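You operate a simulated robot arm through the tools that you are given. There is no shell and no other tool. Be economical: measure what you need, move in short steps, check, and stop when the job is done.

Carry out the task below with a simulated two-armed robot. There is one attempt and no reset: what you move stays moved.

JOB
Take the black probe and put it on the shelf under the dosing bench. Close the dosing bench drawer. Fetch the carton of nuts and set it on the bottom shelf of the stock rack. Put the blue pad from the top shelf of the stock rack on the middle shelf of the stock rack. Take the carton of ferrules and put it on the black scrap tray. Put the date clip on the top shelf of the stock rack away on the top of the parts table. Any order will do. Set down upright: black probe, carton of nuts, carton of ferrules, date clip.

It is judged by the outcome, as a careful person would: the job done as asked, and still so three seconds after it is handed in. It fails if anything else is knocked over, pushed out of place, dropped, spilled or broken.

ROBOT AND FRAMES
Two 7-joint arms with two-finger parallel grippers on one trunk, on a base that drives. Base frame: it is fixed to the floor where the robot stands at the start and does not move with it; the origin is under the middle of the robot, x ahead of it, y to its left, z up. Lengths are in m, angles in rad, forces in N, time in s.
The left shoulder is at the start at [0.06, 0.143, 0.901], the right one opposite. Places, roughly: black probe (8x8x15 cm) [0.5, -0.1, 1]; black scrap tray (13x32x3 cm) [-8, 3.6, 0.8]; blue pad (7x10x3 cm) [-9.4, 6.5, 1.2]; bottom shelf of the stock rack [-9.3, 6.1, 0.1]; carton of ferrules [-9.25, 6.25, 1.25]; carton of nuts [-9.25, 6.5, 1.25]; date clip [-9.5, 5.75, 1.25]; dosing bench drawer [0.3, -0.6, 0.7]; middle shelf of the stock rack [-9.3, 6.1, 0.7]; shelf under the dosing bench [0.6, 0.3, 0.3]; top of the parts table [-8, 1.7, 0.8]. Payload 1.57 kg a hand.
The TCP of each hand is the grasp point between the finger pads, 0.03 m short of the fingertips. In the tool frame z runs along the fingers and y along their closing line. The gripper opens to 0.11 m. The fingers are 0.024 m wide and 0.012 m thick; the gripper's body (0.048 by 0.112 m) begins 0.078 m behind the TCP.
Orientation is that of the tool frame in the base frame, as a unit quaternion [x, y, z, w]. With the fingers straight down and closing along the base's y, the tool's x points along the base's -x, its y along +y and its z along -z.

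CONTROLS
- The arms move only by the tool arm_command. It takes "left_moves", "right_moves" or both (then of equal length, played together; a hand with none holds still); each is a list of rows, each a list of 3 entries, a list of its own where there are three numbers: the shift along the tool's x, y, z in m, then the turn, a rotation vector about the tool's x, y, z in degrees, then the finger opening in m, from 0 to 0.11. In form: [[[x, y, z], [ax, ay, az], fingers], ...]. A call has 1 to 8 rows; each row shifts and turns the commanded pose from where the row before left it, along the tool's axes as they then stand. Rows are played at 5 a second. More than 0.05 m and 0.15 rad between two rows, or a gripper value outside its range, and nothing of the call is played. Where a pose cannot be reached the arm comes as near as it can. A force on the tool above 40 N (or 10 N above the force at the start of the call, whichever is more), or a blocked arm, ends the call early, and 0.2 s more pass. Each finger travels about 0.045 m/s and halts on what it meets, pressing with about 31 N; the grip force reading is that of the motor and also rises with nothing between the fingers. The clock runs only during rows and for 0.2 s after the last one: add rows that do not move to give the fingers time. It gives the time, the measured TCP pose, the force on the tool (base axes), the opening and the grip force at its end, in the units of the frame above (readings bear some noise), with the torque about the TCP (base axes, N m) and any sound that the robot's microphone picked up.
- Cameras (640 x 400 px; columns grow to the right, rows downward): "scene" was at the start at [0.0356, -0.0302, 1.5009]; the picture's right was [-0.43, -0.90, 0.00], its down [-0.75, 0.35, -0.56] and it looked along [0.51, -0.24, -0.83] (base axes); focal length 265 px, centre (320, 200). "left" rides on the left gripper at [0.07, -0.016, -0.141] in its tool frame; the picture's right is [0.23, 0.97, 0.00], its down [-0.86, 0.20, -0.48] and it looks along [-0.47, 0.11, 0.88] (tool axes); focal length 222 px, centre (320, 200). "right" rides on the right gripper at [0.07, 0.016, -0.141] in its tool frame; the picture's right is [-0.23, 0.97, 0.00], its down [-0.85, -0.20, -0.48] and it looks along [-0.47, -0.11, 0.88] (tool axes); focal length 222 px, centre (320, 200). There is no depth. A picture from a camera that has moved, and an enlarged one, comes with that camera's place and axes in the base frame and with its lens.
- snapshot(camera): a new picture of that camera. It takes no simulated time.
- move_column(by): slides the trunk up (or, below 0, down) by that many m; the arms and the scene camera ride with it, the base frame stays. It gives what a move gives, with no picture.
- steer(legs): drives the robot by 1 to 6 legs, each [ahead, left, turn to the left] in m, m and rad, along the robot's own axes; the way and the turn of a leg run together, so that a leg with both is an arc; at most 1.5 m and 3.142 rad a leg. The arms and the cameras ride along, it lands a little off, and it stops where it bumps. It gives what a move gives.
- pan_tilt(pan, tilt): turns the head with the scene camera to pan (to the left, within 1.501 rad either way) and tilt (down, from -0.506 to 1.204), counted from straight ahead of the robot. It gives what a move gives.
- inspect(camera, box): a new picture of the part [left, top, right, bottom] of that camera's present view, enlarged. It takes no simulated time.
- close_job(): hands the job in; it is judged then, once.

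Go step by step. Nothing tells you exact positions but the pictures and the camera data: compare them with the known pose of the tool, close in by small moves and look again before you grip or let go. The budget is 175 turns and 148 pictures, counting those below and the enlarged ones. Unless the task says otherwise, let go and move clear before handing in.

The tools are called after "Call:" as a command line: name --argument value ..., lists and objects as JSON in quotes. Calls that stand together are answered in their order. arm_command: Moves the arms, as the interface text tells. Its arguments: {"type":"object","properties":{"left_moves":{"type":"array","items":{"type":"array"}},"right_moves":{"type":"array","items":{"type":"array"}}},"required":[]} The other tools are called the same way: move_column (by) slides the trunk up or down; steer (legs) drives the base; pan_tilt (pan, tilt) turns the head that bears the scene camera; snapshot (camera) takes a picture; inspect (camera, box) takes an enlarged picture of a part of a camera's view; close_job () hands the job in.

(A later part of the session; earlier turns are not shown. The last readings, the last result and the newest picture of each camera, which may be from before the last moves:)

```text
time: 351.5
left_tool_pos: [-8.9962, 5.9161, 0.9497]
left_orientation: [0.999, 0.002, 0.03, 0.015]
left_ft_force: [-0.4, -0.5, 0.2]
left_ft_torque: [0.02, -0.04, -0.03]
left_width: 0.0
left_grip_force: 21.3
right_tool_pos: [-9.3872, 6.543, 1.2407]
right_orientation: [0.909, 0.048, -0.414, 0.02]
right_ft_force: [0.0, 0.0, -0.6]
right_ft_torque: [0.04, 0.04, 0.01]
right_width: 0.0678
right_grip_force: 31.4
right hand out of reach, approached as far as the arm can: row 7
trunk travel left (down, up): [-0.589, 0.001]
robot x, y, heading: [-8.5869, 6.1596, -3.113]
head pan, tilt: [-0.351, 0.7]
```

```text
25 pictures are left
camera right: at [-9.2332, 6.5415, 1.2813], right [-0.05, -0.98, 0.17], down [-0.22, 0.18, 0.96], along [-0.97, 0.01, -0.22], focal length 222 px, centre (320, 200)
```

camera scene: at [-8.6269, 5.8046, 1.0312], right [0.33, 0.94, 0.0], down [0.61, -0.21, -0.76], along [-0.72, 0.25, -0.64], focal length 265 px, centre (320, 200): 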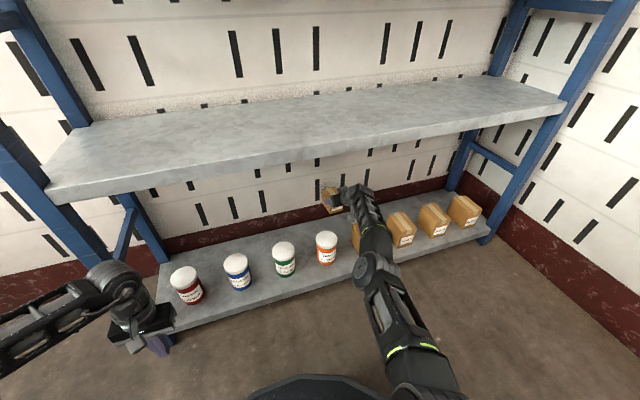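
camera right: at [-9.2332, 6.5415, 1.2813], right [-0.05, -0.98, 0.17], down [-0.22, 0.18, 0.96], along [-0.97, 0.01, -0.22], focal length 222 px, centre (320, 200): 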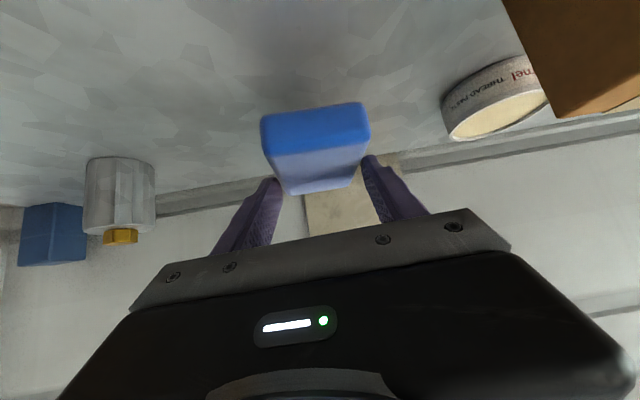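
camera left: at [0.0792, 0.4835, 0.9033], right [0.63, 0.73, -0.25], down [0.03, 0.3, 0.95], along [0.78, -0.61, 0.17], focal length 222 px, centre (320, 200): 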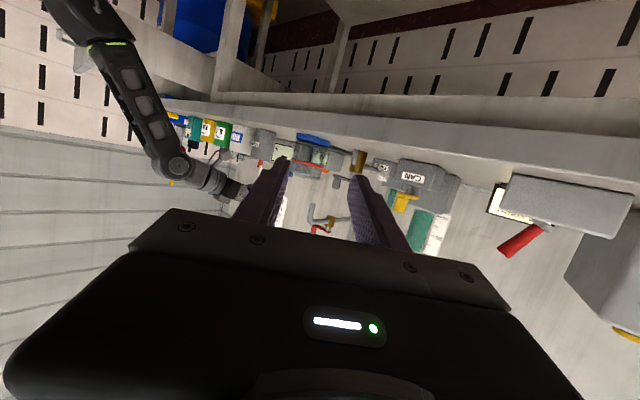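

The pad is held. Back out, lower to the middle shelf, and drive in again.

Call:
steer --legs '[[-0.35, 0, 0]]'

Call:
move_column --by -0.4

Call:
move_column --by -0.06

Call:
steer --legs '[[0.29, 0, 0]]'

Call:
snapshot --camera "right"

```text
time: 353.8
left_tool_pos: [-8.6417, 5.9257, 0.9492]
left_orientation: [0.999, 0.001, 0.031, 0.015]
left_ft_force: [-0.3, -0.5, -0.1]
left_ft_torque: [0.01, 0.02, 0.0]
left_width: 0.0
left_grip_force: 21.2
right_tool_pos: [-9.0313, 6.5531, 1.2407]
right_orientation: [0.909, 0.046, -0.414, 0.02]
right_ft_force: [1.0, 0.3, 0.7]
right_ft_torque: [0.02, -0.01, 0.01]
right_width: 0.0672
right_grip_force: 31.0
trunk travel left (down, up): [-0.589, 0.001]
robot x, y, heading: [-8.2327, 6.1684, -3.116]
head pan, tilt: [-0.351, 0.7]
```

```text
time: 357.6
left_tool_pos: [-8.6445, 5.9253, 0.5482]
left_orientation: [0.999, 0.001, 0.029, 0.014]
left_ft_force: [-0.2, 0.2, -0.5]
left_ft_torque: [-0.01, 0.01, 0.01]
left_width: 0.0002
left_grip_force: 21.2
right_tool_pos: [-9.0336, 6.5523, 0.8397]
right_orientation: [0.909, 0.047, -0.414, 0.02]
right_ft_force: [-0.8, -0.1, -0.5]
right_ft_torque: [-0.02, 0.02, 0.02]
right_width: 0.0661
right_grip_force: 30.9
trunk travel left (down, up): [-0.189, 0.401]
robot x, y, heading: [-8.2348, 6.1691, -3.118]
head pan, tilt: [-0.351, 0.7]
```

```text
time: 358.6
left_tool_pos: [-8.6429, 5.924, 0.4894]
left_orientation: [0.999, 0.002, 0.03, 0.015]
left_ft_force: [-0.1, 0.5, 0.4]
left_ft_torque: [0.01, 0.04, 0.02]
left_width: 0.0
left_grip_force: 21.9
right_tool_pos: [-9.0337, 6.5539, 0.7807]
right_orientation: [0.909, 0.047, -0.413, 0.02]
right_ft_force: [-0.7, 0.3, -0.1]
right_ft_torque: [0.02, -0.02, -0.03]
right_width: 0.0652
right_grip_force: 31.2
trunk travel left (down, up): [-0.129, 0.461]
robot x, y, heading: [-8.2274, 6.169, -3.123]
head pan, tilt: [-0.351, 0.7]
```

```text
time: 360.6
left_tool_pos: [-8.9257, 5.9208, 0.4878]
left_orientation: [0.999, -0.001, 0.03, 0.015]
left_ft_force: [-0.4, -0.4, -0.2]
left_ft_torque: [0.02, 0.02, 0.02]
left_width: 0.0
left_grip_force: 21.2
right_tool_pos: [-9.3134, 6.5497, 0.7801]
right_orientation: [0.909, 0.045, -0.414, 0.019]
right_ft_force: [-0.6, 0.5, -0.5]
right_ft_torque: [-0.01, 0.02, 0.0]
right_width: 0.0643
right_grip_force: 31.2
trunk travel left (down, up): [-0.129, 0.461]
robot x, y, heading: [-8.5119, 6.164, -3.121]
head pan, tilt: [-0.351, 0.7]
```

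```text
24 pictures are left
camera right: at [-9.1604, 6.5479, 0.8209], right [-0.05, -0.98, 0.17], down [-0.22, 0.18, 0.96], along [-0.97, 0.01, -0.23], focal length 222 px, centre (320, 200)
```

right: 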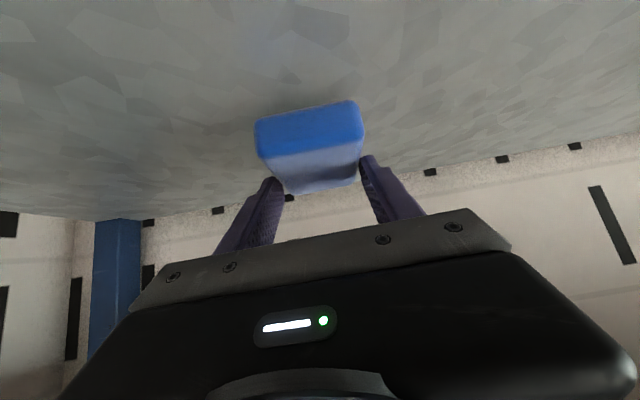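

Call:
move_column --by -0.033

Call:
move_column --by -0.008

```text
time: 361.3
left_tool_pos: [-8.9248, 5.9195, 0.4541]
left_orientation: [0.999, -0.001, 0.029, 0.015]
left_ft_force: [0.4, 0.1, 0.0]
left_ft_torque: [0.01, -0.01, -0.01]
left_width: 0.0
left_grip_force: 20.8
right_tool_pos: [-9.3138, 6.549, 0.7619]
right_orientation: [0.902, 0.043, -0.429, 0.017]
right_ft_force: [-1.2, -0.6, 8.8]
right_ft_torque: [0.0, -0.3, -0.06]
right_width: 0.0642
right_grip_force: 31.3
trunk travel left (down, up): [-0.096, 0.494]
robot x, y, heading: [-8.516, 6.1649, -3.123]
head pan, tilt: [-0.351, 0.7]
stopped: the force on the tool passed its limit (the readings are from after the stop); the commanded pose is now the measured one
```

```text
time: 361.9
left_tool_pos: [-8.9246, 5.92, 0.4484]
left_orientation: [1.0, 0.0, 0.028, 0.014]
left_ft_force: [-0.4, -0.4, 0.7]
left_ft_torque: [0.0, -0.04, 0.02]
left_width: 0.0
left_grip_force: 21.3
right_tool_pos: [-9.3132, 6.5504, 0.7616]
right_orientation: [0.899, 0.042, -0.435, 0.016]
right_ft_force: [-9.8, -0.5, 34.6]
right_ft_torque: [-0.27, 0.55, -0.3]
right_width: 0.0643
right_grip_force: 31.2
trunk travel left (down, up): [-0.088, 0.502]
robot x, y, heading: [-8.5175, 6.1629, -3.117]
head pan, tilt: [-0.351, 0.7]
```

Call:
move_column --by 0.009

Call:
arm_command --right_moves '[[[0, 0, 0], [0, 0, 0], 0.05], [[0, 0, 0], [0, 0, 0], 0.08], [[0, 0, 0], [0, 0, 0], 0.095], [[0, 0, 0], [0, 0, 0], 0.095], [[0, 0, -0.03], [0, 0, 0], 0.095], [[0, 0, -0.04], [0, 0, 0], 0.095], [[0, 0, 0], [0, 0, 0], 0.095]]'

Call:
snapshot --camera "right"

```text
time: 362.4
left_tool_pos: [-8.9247, 5.9197, 0.4568]
left_orientation: [0.999, 0.0, 0.03, 0.015]
left_ft_force: [0.9, 0.6, -0.2]
left_ft_torque: [0.03, 0.0, 0.01]
left_width: 0.0
left_grip_force: 21.0
right_tool_pos: [-9.3139, 6.5493, 0.7613]
right_orientation: [0.903, 0.044, -0.427, 0.017]
right_ft_force: [-1.7, -1.3, 17.4]
right_ft_torque: [0.24, 0.62, -0.07]
right_width: 0.0638
right_grip_force: 31.5
trunk travel left (down, up): [-0.097, 0.493]
robot x, y, heading: [-8.515, 6.1625, -3.123]
head pan, tilt: [-0.351, 0.7]
```

```text
time: 364.1
left_tool_pos: [-8.926, 5.9211, 0.4556]
left_orientation: [0.999, 0.0, 0.03, 0.015]
left_ft_force: [0.6, -0.4, 0.4]
left_ft_torque: [0.01, 0.0, 0.01]
left_width: 0.0
left_grip_force: 21.4
right_tool_pos: [-9.2783, 6.5629, 0.8148]
right_orientation: [0.904, 0.044, -0.425, 0.019]
right_ft_force: [0.6, -0.9, -0.9]
right_ft_torque: [0.0, 0.01, 0.0]
right_width: 0.0949
right_grip_force: 0.0
right hand out of reach, approached as far as the arm can: row 5, 6
trunk travel left (down, up): [-0.097, 0.493]
robot x, y, heading: [-8.5153, 6.164, -3.122]
head pan, tilt: [-0.351, 0.7]
```

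```text
23 pictures are left
camera right: at [-9.1242, 6.56, 0.8526], right [-0.05, -0.98, 0.17], down [-0.2, 0.18, 0.96], along [-0.98, 0.02, -0.2], focal length 222 px, centre (320, 200)
```

right: 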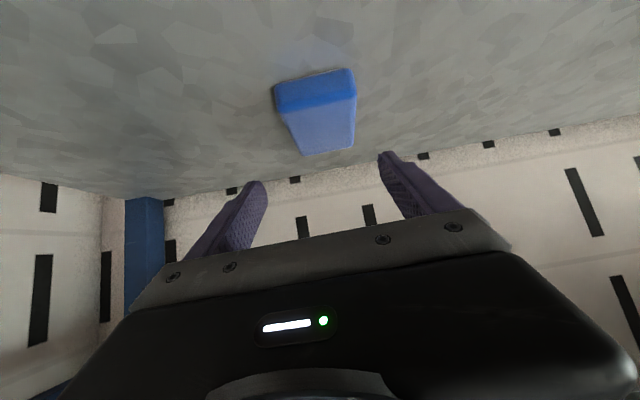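

The pad lies on the middle shelf. Next the FERRULES carton: back out, raise, and shift to y≈6.22.

Call:
steer --legs '[[-0.3, 0, 0.01], [0, 0.34, 0]]'

Call:
move_column --by 0.4

Call:
move_column --by 0.09

Call:
pan_tilt --pan 0.0 --tilt 0.4

Call:
snapshot --camera "right"

Call:
inspect --camera "scene" --box '[160, 120, 480, 320]'

```text
time: 367.9
left_tool_pos: [-8.6089, 5.5817, 0.4549]
left_orientation: [0.999, 0.005, 0.031, 0.015]
left_ft_force: [0.2, 1.0, -0.8]
left_ft_torque: [-0.01, -0.03, -0.01]
left_width: 0.0
left_grip_force: 20.9
right_tool_pos: [-8.9688, 6.2194, 0.8156]
right_orientation: [0.904, 0.048, -0.425, 0.02]
right_ft_force: [-0.1, -0.3, 1.6]
right_ft_torque: [0.01, -0.01, -0.01]
right_width: 0.0951
right_grip_force: 0.1
trunk travel left (down, up): [-0.097, 0.493]
robot x, y, heading: [-8.2007, 5.83, -3.109]
head pan, tilt: [-0.351, 0.7]
```

```text
time: 371.8
left_tool_pos: [-8.6086, 5.5804, 0.8563]
left_orientation: [0.999, 0.005, 0.031, 0.014]
left_ft_force: [-0.1, 0.3, 0.3]
left_ft_torque: [0.0, -0.02, 0.02]
left_width: 0.0
left_grip_force: 21.1
right_tool_pos: [-8.9691, 6.2186, 1.2162]
right_orientation: [0.904, 0.049, -0.424, 0.021]
right_ft_force: [0.9, 0.5, -0.1]
right_ft_torque: [0.0, 0.0, -0.02]
right_width: 0.095
right_grip_force: 0.1
trunk travel left (down, up): [-0.497, 0.093]
robot x, y, heading: [-8.2009, 5.8296, -3.11]
head pan, tilt: [-0.351, 0.7]
```

```text
time: 373.0
left_tool_pos: [-8.6095, 5.5812, 0.9448]
left_orientation: [0.999, 0.005, 0.03, 0.015]
left_ft_force: [-0.3, -0.1, -0.4]
left_ft_torque: [0.04, 0.0, 0.04]
left_width: 0.0
left_grip_force: 21.7
right_tool_pos: [-8.9692, 6.2185, 1.305]
right_orientation: [0.904, 0.049, -0.425, 0.02]
right_ft_force: [-0.2, 0.1, 0.4]
right_ft_torque: [0.01, -0.02, 0.01]
right_width: 0.0952
right_grip_force: 0.1
trunk travel left (down, up): [-0.587, 0.003]
robot x, y, heading: [-8.2002, 5.8297, -3.106]
head pan, tilt: [-0.351, 0.7]
```

```text
time: 373.9
left_tool_pos: [-8.6085, 5.5819, 0.9463]
left_orientation: [0.999, 0.005, 0.031, 0.014]
left_ft_force: [0.3, 0.6, -0.8]
left_ft_torque: [0.05, -0.03, 0.0]
left_width: 0.0001
left_grip_force: 21.5
right_tool_pos: [-8.9695, 6.2188, 1.3047]
right_orientation: [0.904, 0.049, -0.425, 0.021]
right_ft_force: [0.2, -0.4, 0.5]
right_ft_torque: [-0.02, 0.02, -0.02]
right_width: 0.0953
right_grip_force: 0.0
trunk travel left (down, up): [-0.587, 0.003]
robot x, y, heading: [-8.2038, 5.8269, -3.111]
head pan, tilt: [0.0, 0.4]
```

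```text
22 pictures are left
camera right: at [-8.8147, 6.2186, 1.3425], right [-0.04, -0.98, 0.17], down [-0.2, 0.18, 0.96], along [-0.98, 0.01, -0.2], focal length 222 px, centre (320, 200)
```

right: 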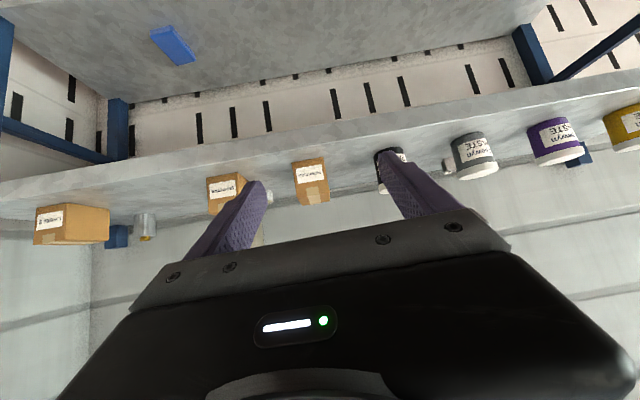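

```text
2.00 times, centred on (320, 220) of scene
camera zoom: at [-8.2626, 5.8273, 1.6356], right [-0.03, 1.0, 0.0], down [0.39, 0.01, -0.92], along [-0.92, -0.03, -0.39], focal length 529 px, centre (320, 160)
```

zoom: 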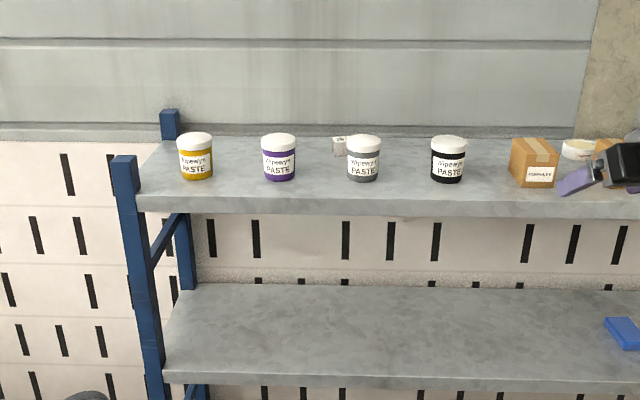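

FERRULES is at y≈6.235, and the date clip is visible behind the grey jar near (-9.40, 5.83). I'll line up with the carton and drive in.

Call:
arm_command --right_moves '[[[0.015, -0.013, 0.013], [0, 0, 0], 0.1], [[0.015, -0.013, 0.013], [0, 0, 0], 0.1], [[0, 0, 0], [0, 0, 0], 0.1]]'

Call:
steer --legs '[[0.26, 0, 0]]'

Call:
snapshot --camera "right"

```text
time: 374.7
left_tool_pos: [-8.6085, 5.5793, 0.9461]
left_orientation: [0.999, 0.004, 0.031, 0.015]
left_ft_force: [0.8, 0.2, -0.1]
left_ft_torque: [-0.01, 0.02, 0.0]
left_width: 0.0
left_grip_force: 21.4
right_tool_pos: [-8.9769, 6.2476, 1.2697]
right_orientation: [0.904, 0.049, -0.425, 0.021]
right_ft_force: [-0.4, -0.7, -0.1]
right_ft_torque: [0.01, -0.02, 0.01]
right_width: 0.1001
right_grip_force: 0.2
right hand out of reach, approached as far as the arm can: row 1, 2
trunk travel left (down, up): [-0.587, 0.003]
robot x, y, heading: [-8.2027, 5.8297, -3.108]
head pan, tilt: [0.0, 0.4]
```

```text
time: 376.5
left_tool_pos: [-8.8706, 5.5725, 0.9454]
left_orientation: [0.999, 0.006, 0.031, 0.015]
left_ft_force: [-0.5, 0.7, -0.2]
left_ft_torque: [-0.05, -0.04, 0.0]
left_width: 0.0
left_grip_force: 20.8
right_tool_pos: [-9.2403, 6.2373, 1.2687]
right_orientation: [0.904, 0.049, -0.424, 0.021]
right_ft_force: [-0.9, -0.4, 0.6]
right_ft_torque: [-0.01, -0.02, 0.02]
right_width: 0.1
right_grip_force: 0.1
trunk travel left (down, up): [-0.587, 0.003]
robot x, y, heading: [-8.4626, 5.8165, -3.104]
head pan, tilt: [0.0, 0.4]
```

```text
20 pictures are left
camera right: at [-9.0863, 6.238, 1.3059], right [-0.04, -0.98, 0.17], down [-0.2, 0.18, 0.96], along [-0.98, 0.0, -0.2], focal length 222 px, centre (320, 200)
```

right: 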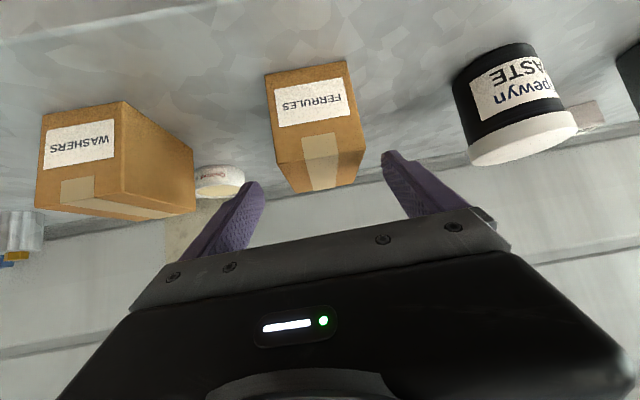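

Call:
arm_command --right_moves '[[[0.013, 0, 0.011], [0, 0, 0], 0.1], [[0.013, 0, 0.011], [0, 0, 0], 0.1], [[0, 0, 0], [0, 0, 0], 0.0], [[0, 0, 0], [0, 0, 0], 0.0], [[0, 0, 0], [0, 0, 0], 0.0], [[0, 0, 0], [0, 0, 0], 0.0], [[-0.02, 0, -0.017], [0, 0, 0], 0.0], [[-0.02, 0, -0.017], [0, 0, 0], 0.0]]'

Call:
snapshot --camera "right"

```text
time: 378.3
left_tool_pos: [-8.8705, 5.5716, 0.9458]
left_orientation: [0.999, 0.006, 0.03, 0.015]
left_ft_force: [0.4, 0.1, 0.9]
left_ft_torque: [-0.01, -0.01, 0.03]
left_width: 0.0002
left_grip_force: 21.0
right_tool_pos: [-9.2372, 6.2381, 1.2774]
right_orientation: [0.905, 0.049, -0.423, 0.021]
right_ft_force: [-0.2, -0.3, -1.9]
right_ft_torque: [-0.01, -0.09, 0.0]
right_width: 0.0648
right_grip_force: 31.7
right hand out of reach, approached as far as the arm can: row 1, 2, 7, 8
trunk travel left (down, up): [-0.587, 0.003]
robot x, y, heading: [-8.4606, 5.8222, -3.109]
head pan, tilt: [0.0, 0.4]
```

```text
19 pictures are left
camera right: at [-9.0833, 6.237, 1.315], right [-0.04, -0.98, 0.17], down [-0.2, 0.18, 0.96], along [-0.98, 0.0, -0.2], focal length 222 px, centre (320, 200)
```

right: 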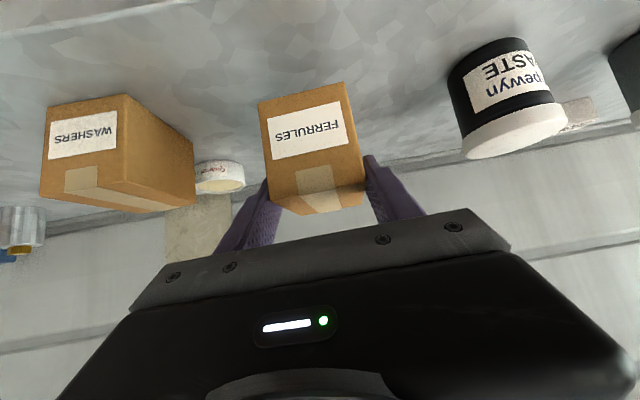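

FERRULES is in hand. I'll back out and look south along the east side of the tray table.

Call:
steer --legs '[[-0.38, 0, 0]]'

Call:
pan_tilt --pan 1.5 --tilt 0.45

Call:
snapshot --camera "scene"

```text
time: 380.7
left_tool_pos: [-8.4982, 5.5883, 0.946]
left_orientation: [0.999, -0.001, 0.03, 0.015]
left_ft_force: [-1.2, -1.2, 0.1]
left_ft_torque: [-0.01, 0.04, 0.0]
left_width: 0.0003
left_grip_force: 21.7
right_tool_pos: [-8.8559, 6.2555, 1.2787]
right_orientation: [0.904, 0.044, -0.424, 0.019]
right_ft_force: [0.0, -0.4, -1.6]
right_ft_torque: [0.0, -0.06, -0.02]
right_width: 0.0646
right_grip_force: 31.1
trunk travel left (down, up): [-0.587, 0.003]
robot x, y, heading: [-8.0853, 5.8311, -3.119]
head pan, tilt: [0.0, 0.4]
```

```text
time: 382.3
left_tool_pos: [-8.4984, 5.5867, 0.9464]
left_orientation: [0.999, 0.0, 0.031, 0.015]
left_ft_force: [0.5, 0.6, -0.4]
left_ft_torque: [-0.04, -0.02, 0.01]
left_width: 0.0
left_grip_force: 21.6
right_tool_pos: [-8.8586, 6.2572, 1.2781]
right_orientation: [0.904, 0.043, -0.424, 0.018]
right_ft_force: [-0.2, 0.1, -2.9]
right_ft_torque: [0.04, -0.02, 0.01]
right_width: 0.0647
right_grip_force: 31.3
trunk travel left (down, up): [-0.587, 0.003]
robot x, y, heading: [-8.0876, 5.831, -3.121]
head pan, tilt: [1.499, 0.45]
```

```text
18 pictures are left
camera scene: at [-8.0616, 5.7399, 1.631], right [-1.0, 0.05, 0.0], down [0.02, 0.43, -0.9], along [-0.05, -0.9, -0.44], focal length 265 px, centre (320, 200)
```

scene: 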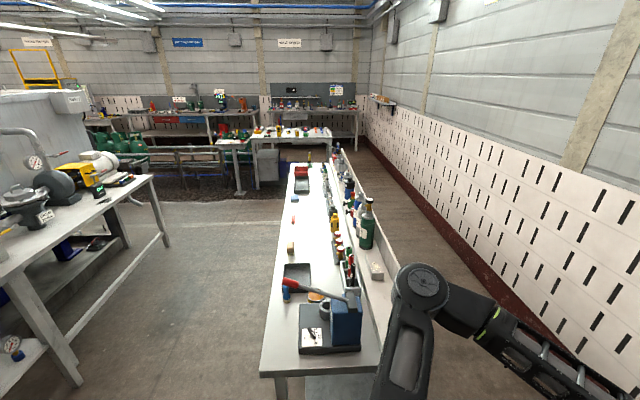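

The tray with dark sides at the far (south) end is the scrap tray, near (-8.02, 3.8), and the corridor east of the table is about 1.1 m wide. I'll back around the table's end and turn to face south-west.

Call:
steer --legs '[[-0.45, 0, 0], [0, 0.27, 0], [0, 0, 0.62], [0, 0, 0.62]]'

Call:
steer --legs '[[0.3, 0.35, 0], [0.75, 0.3, 0]]'

Call:
pan_tilt --pan -0.5 --tilt 0.65

Call:
snapshot --camera "scene"

```text
time: 389.9
left_tool_pos: [-7.5301, 5.1037, 0.946]
left_orientation: [0.814, 0.58, 0.033, -0.005]
left_ft_force: [0.2, -0.4, -0.2]
left_ft_torque: [0.02, 0.02, 0.0]
left_width: 0.0
left_grip_force: 21.5
right_tool_pos: [-8.281, 4.9815, 1.2777]
right_orientation: [0.711, 0.562, -0.333, 0.261]
right_ft_force: [-0.2, 0.6, -1.4]
right_ft_torque: [0.07, -0.03, -0.03]
right_width: 0.0647
right_grip_force: 31.1
trunk travel left (down, up): [-0.587, 0.003]
robot x, y, heading: [-7.626, 5.5731, -1.882]
head pan, tilt: [1.499, 0.45]
```

```text
time: 396.6
left_tool_pos: [-7.2245, 3.9017, 0.9461]
left_orientation: [0.813, 0.581, 0.033, -0.005]
left_ft_force: [0.4, 0.1, 0.2]
left_ft_torque: [0.04, 0.01, 0.02]
left_width: 0.0
left_grip_force: 21.3
right_tool_pos: [-7.973, 3.7762, 1.2781]
right_orientation: [0.709, 0.563, -0.333, 0.263]
right_ft_force: [0.4, -0.2, -2.6]
right_ft_torque: [0.06, -0.02, 0.01]
right_width: 0.0646
right_grip_force: 31.2
trunk travel left (down, up): [-0.587, 0.003]
robot x, y, heading: [-7.3237, 4.3688, -1.877]
head pan, tilt: [1.499, 0.45]
```

```text
time: 398.6
left_tool_pos: [-7.2229, 3.9024, 0.9463]
left_orientation: [0.813, 0.581, 0.033, -0.005]
left_ft_force: [0.0, 0.0, -0.4]
left_ft_torque: [-0.06, 0.01, -0.02]
left_width: 0.0
left_grip_force: 21.2
right_tool_pos: [-7.9724, 3.7763, 1.2773]
right_orientation: [0.71, 0.562, -0.334, 0.262]
right_ft_force: [0.1, -0.3, -1.4]
right_ft_torque: [0.03, -0.01, 0.03]
right_width: 0.0646
right_grip_force: 31.7
trunk travel left (down, up): [-0.587, 0.003]
robot x, y, heading: [-7.3207, 4.3682, -1.877]
head pan, tilt: [-0.499, 0.649]
```

```text
17 pictures are left
camera scene: at [-7.3755, 4.3374, 1.6132], right [-0.69, 0.72, 0.0], down [0.44, 0.42, -0.8], along [-0.57, -0.55, -0.6], focal length 265 px, centre (320, 200)
```

scene: 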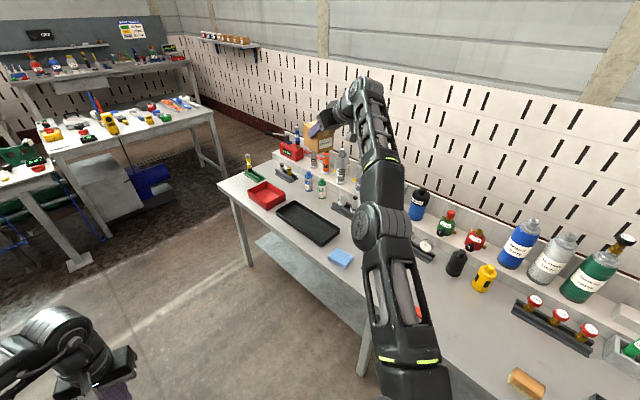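

The black tray is empty, centred near (-7.92, 3.73). I'll shift over it and lower in stages.

Call:
steer --legs '[[0.015, 0.058, 0]]'

Call:
arm_command --right_moves '[[[0.034, 0, 0.029], [0, 0, 0], 0.0], [[0.034, 0, 0.029], [0, 0, 0], 0.0], [[0.034, 0, 0.029], [0, 0, 0], 0.0], [[0.034, 0, 0.029], [0, 0, 0], 0.0], [[0, 0, 0], [0, 0, 0], 0.0]]'

Call:
move_column --by -0.1

Call:
snapshot --camera "scene"

```text
time: 399.5
left_tool_pos: [-7.1736, 3.8701, 0.9463]
left_orientation: [0.813, 0.582, 0.034, -0.006]
left_ft_force: [0.5, -0.1, -0.1]
left_ft_torque: [0.01, 0.04, -0.02]
left_width: 0.0
left_grip_force: 21.4
right_tool_pos: [-7.9222, 3.7432, 1.2777]
right_orientation: [0.71, 0.562, -0.335, 0.261]
right_ft_force: [0.5, -0.6, -2.3]
right_ft_torque: [0.06, 0.04, -0.05]
right_width: 0.0649
right_grip_force: 30.8
trunk travel left (down, up): [-0.587, 0.003]
robot x, y, heading: [-7.2733, 4.337, -1.876]
head pan, tilt: [-0.499, 0.649]
```

```text
time: 400.7
left_tool_pos: [-7.1736, 3.8717, 0.9464]
left_orientation: [0.812, 0.582, 0.034, -0.005]
left_ft_force: [-0.2, -0.6, 0.7]
left_ft_torque: [0.0, 0.01, 0.03]
left_width: 0.0002
left_grip_force: 20.9
right_tool_pos: [-7.9604, 3.7048, 1.1154]
right_orientation: [0.709, 0.563, -0.334, 0.263]
right_ft_force: [-0.2, -0.6, -1.5]
right_ft_torque: [0.07, -0.02, 0.01]
right_width: 0.0647
right_grip_force: 30.2
right hand out of reach, approached as far as the arm can: row 1, 2, 3, 4
trunk travel left (down, up): [-0.587, 0.003]
robot x, y, heading: [-7.273, 4.3379, -1.881]
head pan, tilt: [-0.499, 0.649]
```

```text
time: 402.1
left_tool_pos: [-7.1744, 3.8707, 0.8462]
left_orientation: [0.812, 0.582, 0.034, -0.005]
left_ft_force: [1.1, 0.3, 0.1]
left_ft_torque: [-0.02, 0.01, 0.04]
left_width: 0.0
left_grip_force: 21.2
right_tool_pos: [-7.9613, 3.7046, 1.015]
right_orientation: [0.709, 0.563, -0.333, 0.263]
right_ft_force: [-1.5, -0.2, -1.7]
right_ft_torque: [0.05, -0.03, -0.01]
right_width: 0.0646
right_grip_force: 31.0
trunk travel left (down, up): [-0.487, 0.103]
robot x, y, heading: [-7.2746, 4.3406, -1.875]
head pan, tilt: [-0.499, 0.649]
```

```text
16 pictures are left
camera scene: at [-7.3255, 4.3064, 1.5132], right [-0.69, 0.72, 0.0], down [0.44, 0.42, -0.8], along [-0.57, -0.55, -0.6], focal length 265 px, centre (320, 200)
```

scene: 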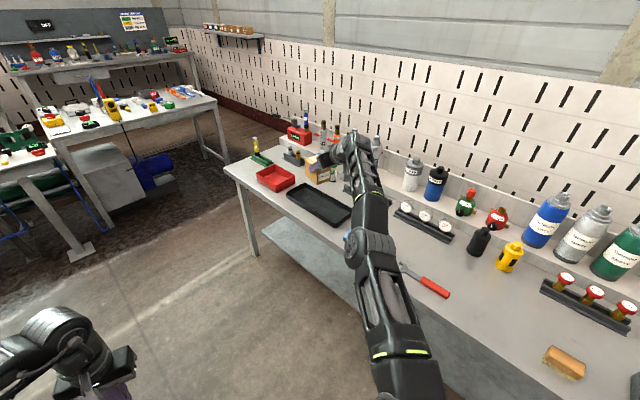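

Using the tray's 32 cm length, the table top is really at z≈0.70 and the tray centre near (-8.035, 3.605), which agrees with the given coordinates. I'll shift and lower.

Call:
steer --legs '[[0.115, -0.04, 0]]'

Call:
move_column --by -0.16

Call:
snapshot --camera "right"

Call:
inspect --camera "scene" --box '[240, 110, 400, 210]'

```text
time: 403.3
left_tool_pos: [-7.2476, 3.7709, 0.8457]
left_orientation: [0.813, 0.581, 0.034, -0.006]
left_ft_force: [-0.1, -0.3, -0.2]
left_ft_torque: [0.02, -0.08, -0.03]
left_width: 0.0
left_grip_force: 22.2
right_tool_pos: [-8.0359, 3.6068, 1.0138]
right_orientation: [0.711, 0.562, -0.332, 0.262]
right_ft_force: [-1.1, -0.6, -2.4]
right_ft_torque: [0.07, -0.03, -0.01]
right_width: 0.0647
right_grip_force: 31.1
trunk travel left (down, up): [-0.487, 0.103]
robot x, y, heading: [-7.3454, 4.237, -1.88]
head pan, tilt: [-0.499, 0.649]
```

```text
time: 405.1
left_tool_pos: [-7.2481, 3.7717, 0.687]
left_orientation: [0.814, 0.581, 0.033, -0.005]
left_ft_force: [0.4, -0.2, 0.4]
left_ft_torque: [0.0, -0.01, 0.01]
left_width: 0.0
left_grip_force: 21.9
right_tool_pos: [-8.0343, 3.6075, 0.8559]
right_orientation: [0.71, 0.563, -0.332, 0.262]
right_ft_force: [0.8, -0.1, -2.0]
right_ft_torque: [0.05, 0.01, 0.01]
right_width: 0.0649
right_grip_force: 31.2
trunk travel left (down, up): [-0.327, 0.263]
robot x, y, heading: [-7.3442, 4.2381, -1.881]
head pan, tilt: [-0.499, 0.649]
```

```text
15 pictures are left
camera right: at [-7.9835, 3.7524, 0.8929], right [0.91, -0.37, 0.17], down [-0.23, -0.13, 0.96], along [-0.33, -0.92, -0.21], focal length 222 px, centre (320, 200)
```

right: 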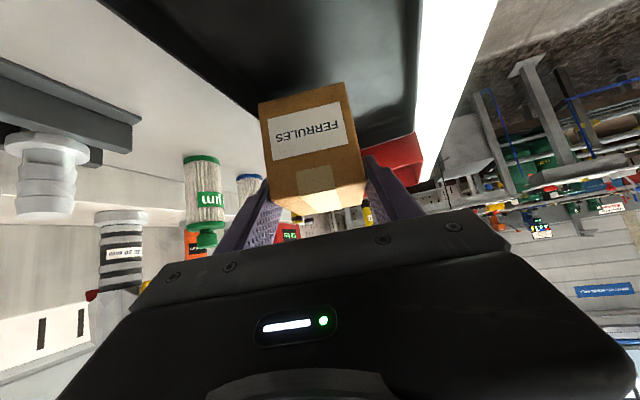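

```text
4.00 times, centred on (320, 160) of scene
camera zoom: at [-7.3984, 4.2076, 1.3532], right [-0.69, 0.72, 0.0], down [0.44, 0.42, -0.8], along [-0.58, -0.55, -0.6], focal length 1058 px, centre (320, 360)
```

zoom: 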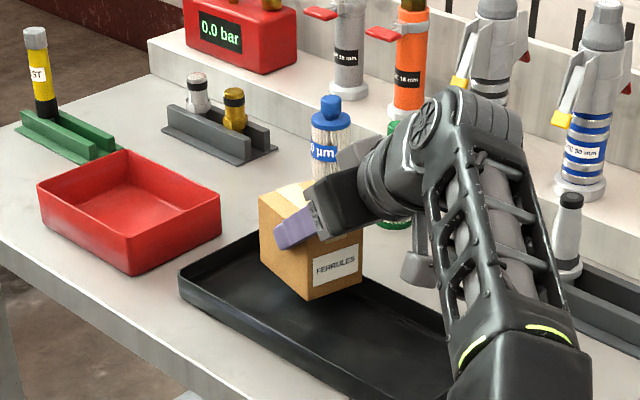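

Call:
arm_command --right_moves '[[[0, 0.013, 0], [0, 0, 0], 0.0], [[0, 0, 0], [0, 0, 0], 0.0]]'

Call:
move_column --by -0.03

Call:
inspect --camera "scene" --box '[240, 90, 400, 190]'

```text
time: 405.7
left_tool_pos: [-7.2485, 3.7716, 0.686]
left_orientation: [0.813, 0.581, 0.033, -0.006]
left_ft_force: [0.5, -0.1, -0.8]
left_ft_torque: [0.03, 0.0, -0.01]
left_width: 0.0
left_grip_force: 21.1
right_tool_pos: [-8.0263, 3.6005, 0.8565]
right_orientation: [0.71, 0.563, -0.332, 0.262]
right_ft_force: [-0.2, 0.8, -1.9]
right_ft_torque: [0.04, -0.01, 0.0]
right_width: 0.065
right_grip_force: 31.1
right hand out of reach, approached as far as the arm can: row 1
trunk travel left (down, up): [-0.327, 0.263]
robot x, y, heading: [-7.3454, 4.2393, -1.875]
head pan, tilt: [-0.499, 0.649]
```

```text
time: 406.5
left_tool_pos: [-7.2472, 3.7719, 0.656]
left_orientation: [0.813, 0.581, 0.034, -0.006]
left_ft_force: [0.0, -0.3, 0.5]
left_ft_torque: [-0.02, -0.03, -0.01]
left_width: 0.0001
left_grip_force: 21.0
right_tool_pos: [-8.0268, 3.6007, 0.8257]
right_orientation: [0.711, 0.563, -0.331, 0.262]
right_ft_force: [-0.2, -0.1, -1.6]
right_ft_torque: [0.03, 0.0, 0.01]
right_width: 0.0647
right_grip_force: 30.7
trunk travel left (down, up): [-0.297, 0.293]
robot x, y, heading: [-7.3423, 4.2413, -1.884]
head pan, tilt: [-0.499, 0.649]
```

```text
4.00 times, centred on (320, 140) of scene
camera zoom: at [-7.3984, 4.2076, 1.3231], right [-0.69, 0.72, 0.0], down [0.44, 0.42, -0.8], along [-0.58, -0.55, -0.6], focal length 1058 px, centre (320, 440)
```

zoom: 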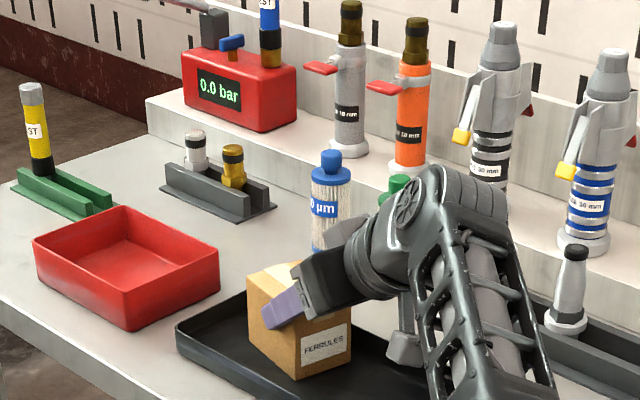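

Call:
move_column --by -0.025

Call:
move_column --by -0.015

Call:
move_column --by -0.012

Call:
inspect --camera "scene" --box '[250, 80, 390, 170]'

```text
time: 407.2
left_tool_pos: [-7.2466, 3.7722, 0.6321]
left_orientation: [0.813, 0.581, 0.031, -0.005]
left_ft_force: [0.3, -0.4, 0.2]
left_ft_torque: [0.0, -0.01, 0.03]
left_width: 0.0001
left_grip_force: 21.2
right_tool_pos: [-8.0241, 3.6011, 0.8122]
right_orientation: [0.708, 0.56, -0.339, 0.264]
right_ft_force: [1.6, -1.5, 33.0]
right_ft_torque: [-0.35, -0.39, -0.37]
right_width: 0.065
right_grip_force: 31.0
trunk travel left (down, up): [-0.272, 0.318]
robot x, y, heading: [-7.3448, 4.2401, -1.877]
head pan, tilt: [-0.499, 0.649]
```

```text
time: 407.8
left_tool_pos: [-7.2458, 3.773, 0.6169]
left_orientation: [0.813, 0.581, 0.032, -0.005]
left_ft_force: [-0.4, -1.0, -0.5]
left_ft_torque: [-0.01, -0.01, -0.01]
left_width: 0.0
left_grip_force: 21.1
right_tool_pos: [-8.026, 3.6029, 0.7922]
right_orientation: [0.709, 0.562, -0.337, 0.263]
right_ft_force: [0.8, 1.8, 26.5]
right_ft_torque: [-0.56, -0.23, -0.1]
right_width: 0.0646
right_grip_force: 31.1
trunk travel left (down, up): [-0.257, 0.333]
robot x, y, heading: [-7.3466, 4.2384, -1.876]
head pan, tilt: [-0.499, 0.649]
```

```text
time: 408.4
left_tool_pos: [-7.2468, 3.7721, 0.6059]
left_orientation: [0.814, 0.58, 0.033, -0.005]
left_ft_force: [0.3, 0.2, 0.4]
left_ft_torque: [-0.01, 0.0, -0.01]
left_width: 0.0003
left_grip_force: 21.1
right_tool_pos: [-8.0253, 3.6033, 0.7829]
right_orientation: [0.709, 0.562, -0.336, 0.263]
right_ft_force: [1.6, 0.8, 29.8]
right_ft_torque: [-0.53, -0.39, -0.06]
right_width: 0.0644
right_grip_force: 31.1
trunk travel left (down, up): [-0.245, 0.345]
robot x, y, heading: [-7.3476, 4.2377, -1.879]
head pan, tilt: [-0.499, 0.649]
```

```text
4.44 times, centred on (320, 125) of scene
camera zoom: at [-7.3954, 4.2105, 1.2714], right [-0.69, 0.72, 0.0], down [0.43, 0.42, -0.8], along [-0.58, -0.55, -0.6], focal length 1176 px, centre (320, 533)
```

zoom: 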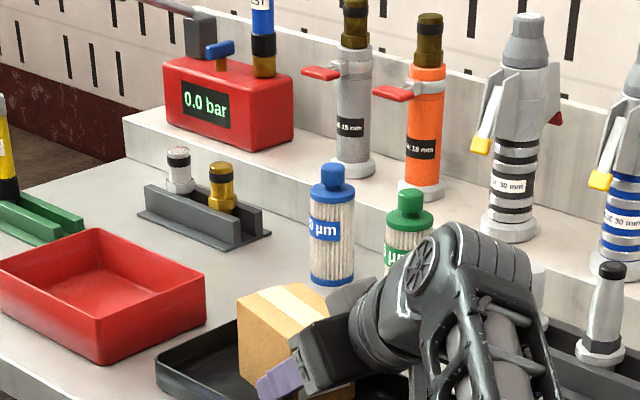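

The carton is on the tray floor. I'll ease the pressure, open just enough to free it, and withdraw along the tool axis.

Call:
move_column --by 0.005

Call:
arm_command --right_moves '[[[0, 0, 0], [0, 0, 0], 0.07], [[0, 0, 0], [0, 0, 0], 0.074], [[0, 0, 0], [0, 0, 0], 0.074], [[0, 0, -0.02], [0, 0, 0], 0.074], [[0, 0, -0.03], [0, 0, 0], 0.078], [[0, 0, -0.04], [0, 0, 0], 0.085], [[0, 0, -0.04], [0, 0, 0], 0.085], [[0, 0, 0], [0, 0, 0], 0.085]]'

Call:
inspect --camera "scene" --box '[230, 80, 400, 190]'

```text
time: 409.0
left_tool_pos: [-7.2478, 3.772, 0.6094]
left_orientation: [0.814, 0.58, 0.032, -0.004]
left_ft_force: [-0.6, 0.4, 0.4]
left_ft_torque: [0.01, -0.02, -0.03]
left_width: 0.0
left_grip_force: 21.4
right_tool_pos: [-8.0262, 3.6027, 0.7832]
right_orientation: [0.71, 0.563, -0.333, 0.261]
right_ft_force: [-0.3, 3.1, 20.1]
right_ft_torque: [-0.55, -0.06, -0.05]
right_width: 0.0647
right_grip_force: 30.8
trunk travel left (down, up): [-0.25, 0.34]
robot x, y, heading: [-7.3452, 4.2381, -1.875]
head pan, tilt: [-0.499, 0.649]
```

```text
time: 410.8
left_tool_pos: [-7.2478, 3.7719, 0.6084]
left_orientation: [0.813, 0.581, 0.034, -0.006]
left_ft_force: [-0.3, 0.7, -0.7]
left_ft_torque: [-0.01, -0.02, 0.03]
left_width: 0.0001
left_grip_force: 21.0
right_tool_pos: [-8.0418, 3.6628, 0.8808]
right_orientation: [0.71, 0.564, -0.33, 0.262]
right_ft_force: [-0.4, -0.4, -0.1]
right_ft_torque: [-0.01, 0.01, -0.02]
right_width: 0.085
right_grip_force: 0.0
right hand out of reach, approached as far as the arm can: row 4, 5, 6, 7
trunk travel left (down, up): [-0.25, 0.34]
robot x, y, heading: [-7.3464, 4.2379, -1.878]
head pan, tilt: [-0.499, 0.649]
```

```text
3.64 times, centred on (315, 135) of scene
camera zoom: at [-7.3981, 4.2079, 1.2762], right [-0.69, 0.72, 0.0], down [0.44, 0.42, -0.8], along [-0.58, -0.55, -0.6], focal length 962 px, centre (338, 436)
```

zoom: 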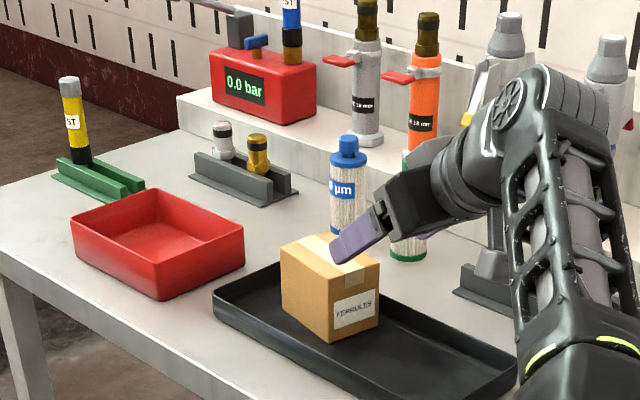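

FERRULES stands upright in the black tray. I'll raise and go back to the rack for the date clip.

Call:
move_column --by 0.33

Call:
steer --legs '[[-0.85, -0.3, 0], [-0.33, -0.37, 0], [0, 0, -0.62], [0, 0, -0.62]]'

Call:
steer --legs '[[0, -0.22, 0], [0.45, 0, 0]]'

```text
time: 414.0
left_tool_pos: [-7.247, 3.7725, 0.9381]
left_orientation: [0.813, 0.581, 0.034, -0.006]
left_ft_force: [0.3, -0.3, 0.2]
left_ft_torque: [0.01, 0.01, 0.0]
left_width: 0.0001
left_grip_force: 21.2
right_tool_pos: [-8.0416, 3.6619, 1.211]
right_orientation: [0.71, 0.565, -0.329, 0.262]
right_ft_force: [-1.0, 0.3, -0.8]
right_ft_torque: [-0.02, -0.04, 0.02]
right_width: 0.0849
right_grip_force: 0.0
trunk travel left (down, up): [-0.58, 0.01]
robot x, y, heading: [-7.344, 4.242, -1.876]
head pan, tilt: [-0.499, 0.649]
```

```text
time: 424.7
left_tool_pos: [-8.039, 5.3203, 0.9393]
left_orientation: [0.999, 0.0, 0.03, 0.016]
left_ft_force: [0.5, 0.1, 1.0]
left_ft_torque: [0.0, -0.01, -0.03]
left_width: 0.0
left_grip_force: 21.3
right_tool_pos: [-8.4013, 6.0367, 1.2117]
right_orientation: [0.906, 0.045, -0.421, 0.021]
right_ft_force: [-0.9, 0.0, -0.2]
right_ft_torque: [0.0, 0.0, -0.03]
right_width: 0.0851
right_grip_force: 0.0
trunk travel left (down, up): [-0.58, 0.01]
robot x, y, heading: [-7.6297, 5.5678, -3.123]
head pan, tilt: [-0.499, 0.649]
```

```text
time: 428.7
left_tool_pos: [-8.4959, 5.528, 0.9381]
left_orientation: [0.999, 0.002, 0.031, 0.015]
left_ft_force: [0.2, 0.0, 0.1]
left_ft_torque: [0.02, -0.01, -0.01]
left_width: 0.0
left_grip_force: 21.5
right_tool_pos: [-8.8595, 6.2417, 1.2106]
right_orientation: [0.906, 0.048, -0.42, 0.022]
right_ft_force: [-0.8, 0.1, -1.0]
right_ft_torque: [0.0, -0.03, -0.01]
right_width: 0.0851
right_grip_force: 0.1
trunk travel left (down, up): [-0.58, 0.01]
robot x, y, heading: [-8.0862, 5.7721, -3.111]
head pan, tilt: [-0.499, 0.649]
```

Call:
arm_command --right_moves '[[[-0.031, 0.02, -0.026], [0, 7.2, 0], 0.08], [[-0.027, 0.02, -0.029], [0, 7.2, 0], 0.08], [[-0.0235, 0.02, -0.032], [0, 7.2, 0], 0.08], [[-0.019, 0.02, -0.035], [0, 7.2, 0], 0.08], [[-0.015, 0.02, -0.037], [0, 7.2, 0], 0.08], [[0, 0.02, 0], [0, 0, 0], 0.08], [[0, 0, 0], [0, 0, 0], 0.08]]'

```text
time: 430.3
left_tool_pos: [-8.4947, 5.5285, 0.9384]
left_orientation: [0.999, 0.002, 0.03, 0.016]
left_ft_force: [0.6, -0.1, 0.5]
left_ft_torque: [0.02, -0.02, 0.03]
left_width: 0.0
left_grip_force: 22.0
right_tool_pos: [-8.7904, 6.1566, 1.2657]
right_orientation: [0.955, 0.048, -0.291, 0.013]
right_ft_force: [-0.5, 0.7, 0.3]
right_ft_torque: [-0.05, 0.01, 0.02]
right_width: 0.0802
right_grip_force: 0.2
right hand out of reach, approached as far as the arm can: row 1, 2, 3, 4, 5
trunk travel left (down, up): [-0.58, 0.01]
robot x, y, heading: [-8.0849, 5.7775, -3.117]
head pan, tilt: [-0.499, 0.649]
```

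Call:
arm_command --right_moves '[[[0.012, 0, -0.037], [0, 6.6, 0], 0.08], [[0.0166, 0, -0.035], [0, 6.6, 0], 0.08], [[0.021, 0, -0.033], [0, 6.6, 0], 0.08], [[0.0, 0, -0.03], [0, 0, 0], 0.08], [[0, 0, 0], [0, 0, 0], 0.08]]'

Call:
snapshot --camera "right"

```text
time: 431.5
left_tool_pos: [-8.4949, 5.5287, 0.9393]
left_orientation: [0.999, 0.002, 0.031, 0.015]
left_ft_force: [-0.5, -0.5, 0.2]
left_ft_torque: [-0.02, 0.0, -0.02]
left_width: 0.0
left_grip_force: 21.1
right_tool_pos: [-8.744, 6.1541, 1.2934]
right_orientation: [0.965, 0.049, -0.258, 0.008]
right_ft_force: [0.6, -0.7, 0.3]
right_ft_torque: [0.03, 0.0, -0.01]
right_width: 0.0803
right_grip_force: 0.1
right hand out of reach, approached as far as the arm can: row 1, 2, 3, 4
trunk travel left (down, up): [-0.58, 0.01]
robot x, y, heading: [-8.0855, 5.7776, -3.112]
head pan, tilt: [-0.499, 0.649]
```

```text
10 pictures are left
camera right: at [-8.6126, 6.1487, 1.3812], right [-0.1, -0.99, 0.1], down [-0.52, 0.14, 0.84], along [-0.85, 0.03, -0.53], focal length 222 px, centre (320, 200)
```

right: 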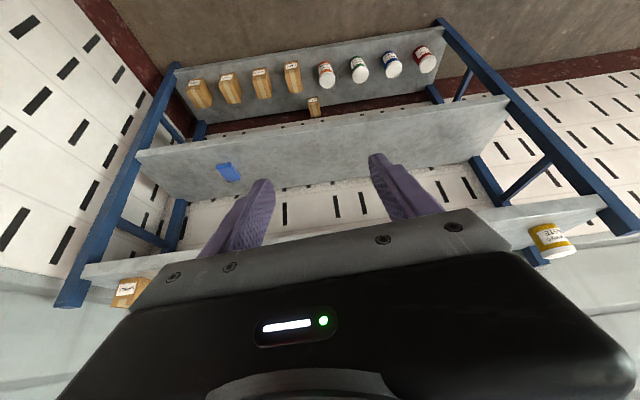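

All earlier placements look right from here. For the clip I need the hand's yaw trimmed so its camera bracket passes between the jars; I'll turn the hand about 12° and the base to about 190°.

Call:
arm_command --right_moves '[[[0, 0, 0], [3, 0, 5.2], 0.08], [[0, 0, 0], [3, 0, 5.2], 0.08], [[0, 0, 0], [0, 0, 0], 0.08]]'

Call:
steer --legs '[[0.25, 0.05, 0], [0, 0.1, 0.145]]'

```text
time: 432.3
left_tool_pos: [-8.4947, 5.5269, 0.9385]
left_orientation: [0.999, 0.003, 0.03, 0.015]
left_ft_force: [-0.2, 0.5, -0.2]
left_ft_torque: [0.03, 0.04, 0.01]
left_width: 0.0
left_grip_force: 21.8
right_tool_pos: [-8.7421, 6.1533, 1.2925]
right_orientation: [0.965, -0.053, -0.256, -0.018]
right_ft_force: [-0.3, 0.0, 0.4]
right_ft_torque: [0.03, -0.03, 0.01]
right_width: 0.0799
right_grip_force: 0.1
trunk travel left (down, up): [-0.58, 0.01]
robot x, y, heading: [-8.0846, 5.7745, -3.116]
head pan, tilt: [-0.499, 0.649]
```

```text
time: 434.9
left_tool_pos: [-8.6907, 5.3164, 0.9387]
left_orientation: [0.997, 0.074, 0.032, 0.012]
left_ft_force: [-0.4, -0.4, 0.2]
left_ft_torque: [0.08, -0.01, 0.01]
left_width: 0.0001
left_grip_force: 21.0
right_tool_pos: [-9.0279, 5.8998, 1.2945]
right_orientation: [0.966, 0.018, -0.257, 0.0]
right_ft_force: [0.6, 0.7, -0.6]
right_ft_torque: [0.05, -0.02, -0.04]
right_width: 0.0798
right_grip_force: 0.1
trunk travel left (down, up): [-0.58, 0.01]
robot x, y, heading: [-8.3192, 5.6201, -2.966]
head pan, tilt: [-0.499, 0.649]
```

Call:
snapshot --camera "right"

```text
9 pictures are left
camera right: at [-8.8959, 5.886, 1.3822], right [-0.16, -0.98, 0.1], down [-0.51, 0.17, 0.84], along [-0.84, 0.09, -0.53], focal length 222 px, centre (320, 200)
```

right: 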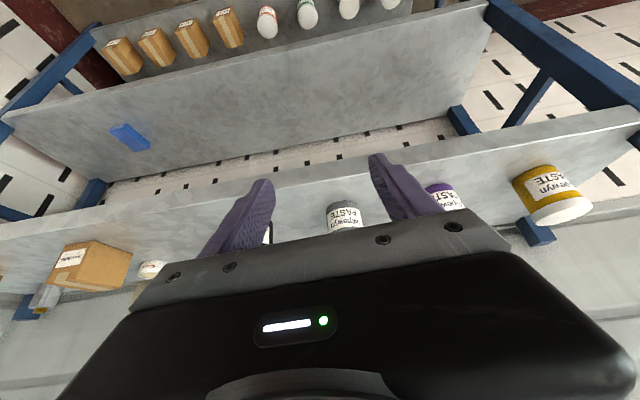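

Call:
inspect --camera "scene" --box '[220, 80, 380, 180]'

```text
4.00 times, centred on (300, 130) of scene
camera zoom: at [-8.3733, 5.6509, 1.6062], right [0.32, 0.95, 0.0], down [0.57, -0.19, -0.8], along [-0.75, 0.26, -0.6], focal length 1058 px, centre (400, 480)
```

zoom: 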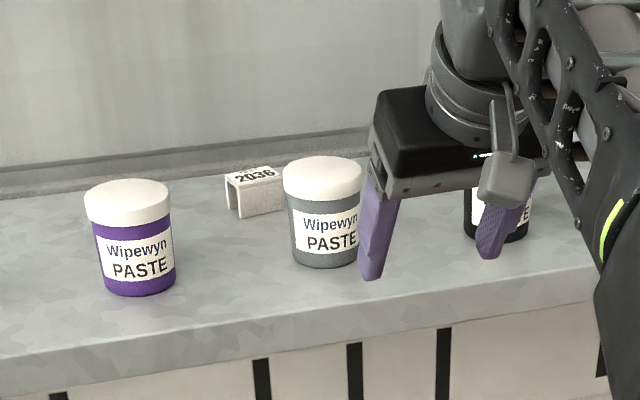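

The clip ("2036") is a small arch centred near (-9.388, 5.847), top at about 1.213. I'll close the fingers, pass through the gap between the purple and grey jars, and stop behind them.

Call:
arm_command --right_moves '[[[0, 0, 0], [0, 0, 0], 0.0], [[0, 0, 0], [0, 0, 0], 0.0], [[0, 0, 0], [0, 0, 0], 0.0], [[0, 0, 0], [0, 0, 0], 0.0], [[0, 0, 0], [0, 0, 0], 0.0]]'

Call:
steer --legs '[[0.018, 0.104, 0], [0.15, -0.026, 0]]'

```text
time: 436.1
left_tool_pos: [-8.6922, 5.3189, 0.9401]
left_orientation: [0.997, 0.075, 0.032, 0.013]
left_ft_force: [-0.4, -0.6, -0.7]
left_ft_torque: [-0.01, 0.0, 0.01]
left_width: 0.0
left_grip_force: 20.7
right_tool_pos: [-9.0273, 5.9008, 1.2922]
right_orientation: [0.967, 0.017, -0.256, -0.001]
right_ft_force: [-0.3, -0.1, -0.8]
right_ft_torque: [0.03, -0.01, 0.0]
right_width: 0.0001
right_grip_force: 15.0
trunk travel left (down, up): [-0.58, 0.01]
robot x, y, heading: [-8.3227, 5.6192, -2.967]
head pan, tilt: [-0.499, 0.649]
```

```text
time: 438.2
left_tool_pos: [-8.847, 5.2119, 0.9378]
left_orientation: [0.997, 0.074, 0.032, 0.013]
left_ft_force: [0.5, -0.1, 0.0]
left_ft_torque: [-0.03, -0.06, 0.0]
left_width: 0.0002
left_grip_force: 21.1
right_tool_pos: [-9.1839, 5.7957, 1.2919]
right_orientation: [0.967, 0.017, -0.255, -0.001]
right_ft_force: [-0.5, 0.4, -0.8]
right_ft_torque: [0.02, -0.02, -0.03]
right_width: 0.0
right_grip_force: 21.2
trunk travel left (down, up): [-0.58, 0.01]
robot x, y, heading: [-8.4777, 5.5143, -2.973]
head pan, tilt: [-0.499, 0.649]
```

Call:
steer --legs '[[0.2, -0.034, 0]]'

Call:
inspect --camera "scene" --box '[240, 80, 400, 180]'

```text
time: 439.8
left_tool_pos: [-9.051, 5.2118, 0.9387]
left_orientation: [0.997, 0.074, 0.032, 0.014]
left_ft_force: [-0.6, 0.1, 0.1]
left_ft_torque: [-0.01, -0.03, 0.0]
left_width: 0.0
left_grip_force: 21.9
right_tool_pos: [-9.3863, 5.7957, 1.2927]
right_orientation: [0.967, 0.018, -0.255, 0.0]
right_ft_force: [0.9, 0.1, -0.6]
right_ft_torque: [-0.01, 0.02, 0.01]
right_width: 0.0001
right_grip_force: 21.5
trunk travel left (down, up): [-0.58, 0.01]
robot x, y, heading: [-8.6791, 5.512, -2.965]
head pan, tilt: [-0.499, 0.649]
```

```text
4.00 times, centred on (320, 130) of scene
camera zoom: at [-8.7329, 5.547, 1.6061], right [0.32, 0.95, 0.0], down [0.57, -0.19, -0.8], along [-0.75, 0.26, -0.61], focal length 1058 px, centre (320, 480)
```

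zoom: 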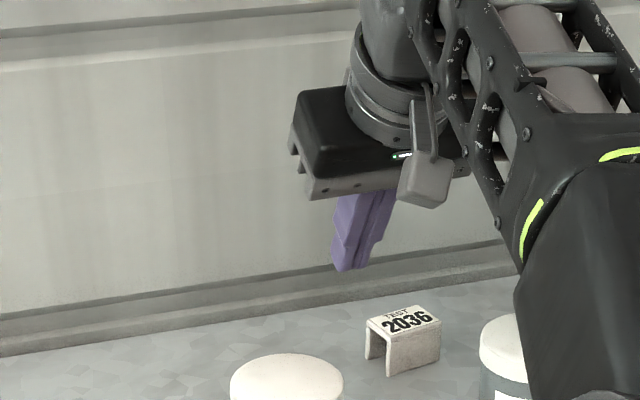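

Call:
arm_command --right_moves '[[[0, -0.024, 0], [0, 0, 0], 0.085], [[0, -0.022, 0], [0, 0, 0], 0.085], [[0, 0, 0], [0, 0, 0], 0.085], [[0, 0, 0], [0, 0, 0], 0.085], [[0, 0, 0], [0, 0, 0], 0.085], [[0, 0, 0], [0, 0, 0], 0.085]]'

```text
time: 441.2
left_tool_pos: [-9.0493, 5.2118, 0.9391]
left_orientation: [0.997, 0.074, 0.032, 0.013]
left_ft_force: [0.2, 0.5, 0.0]
left_ft_torque: [-0.01, 0.01, 0.0]
left_width: 0.0001
left_grip_force: 21.3
right_tool_pos: [-9.3858, 5.8411, 1.2935]
right_orientation: [0.966, 0.017, -0.258, 0.0]
right_ft_force: [1.2, 0.2, -0.8]
right_ft_torque: [-0.03, -0.02, 0.02]
right_width: 0.085
right_grip_force: 0.0
trunk travel left (down, up): [-0.58, 0.01]
robot x, y, heading: [-8.6802, 5.5146, -2.967]
head pan, tilt: [-0.499, 0.649]
```

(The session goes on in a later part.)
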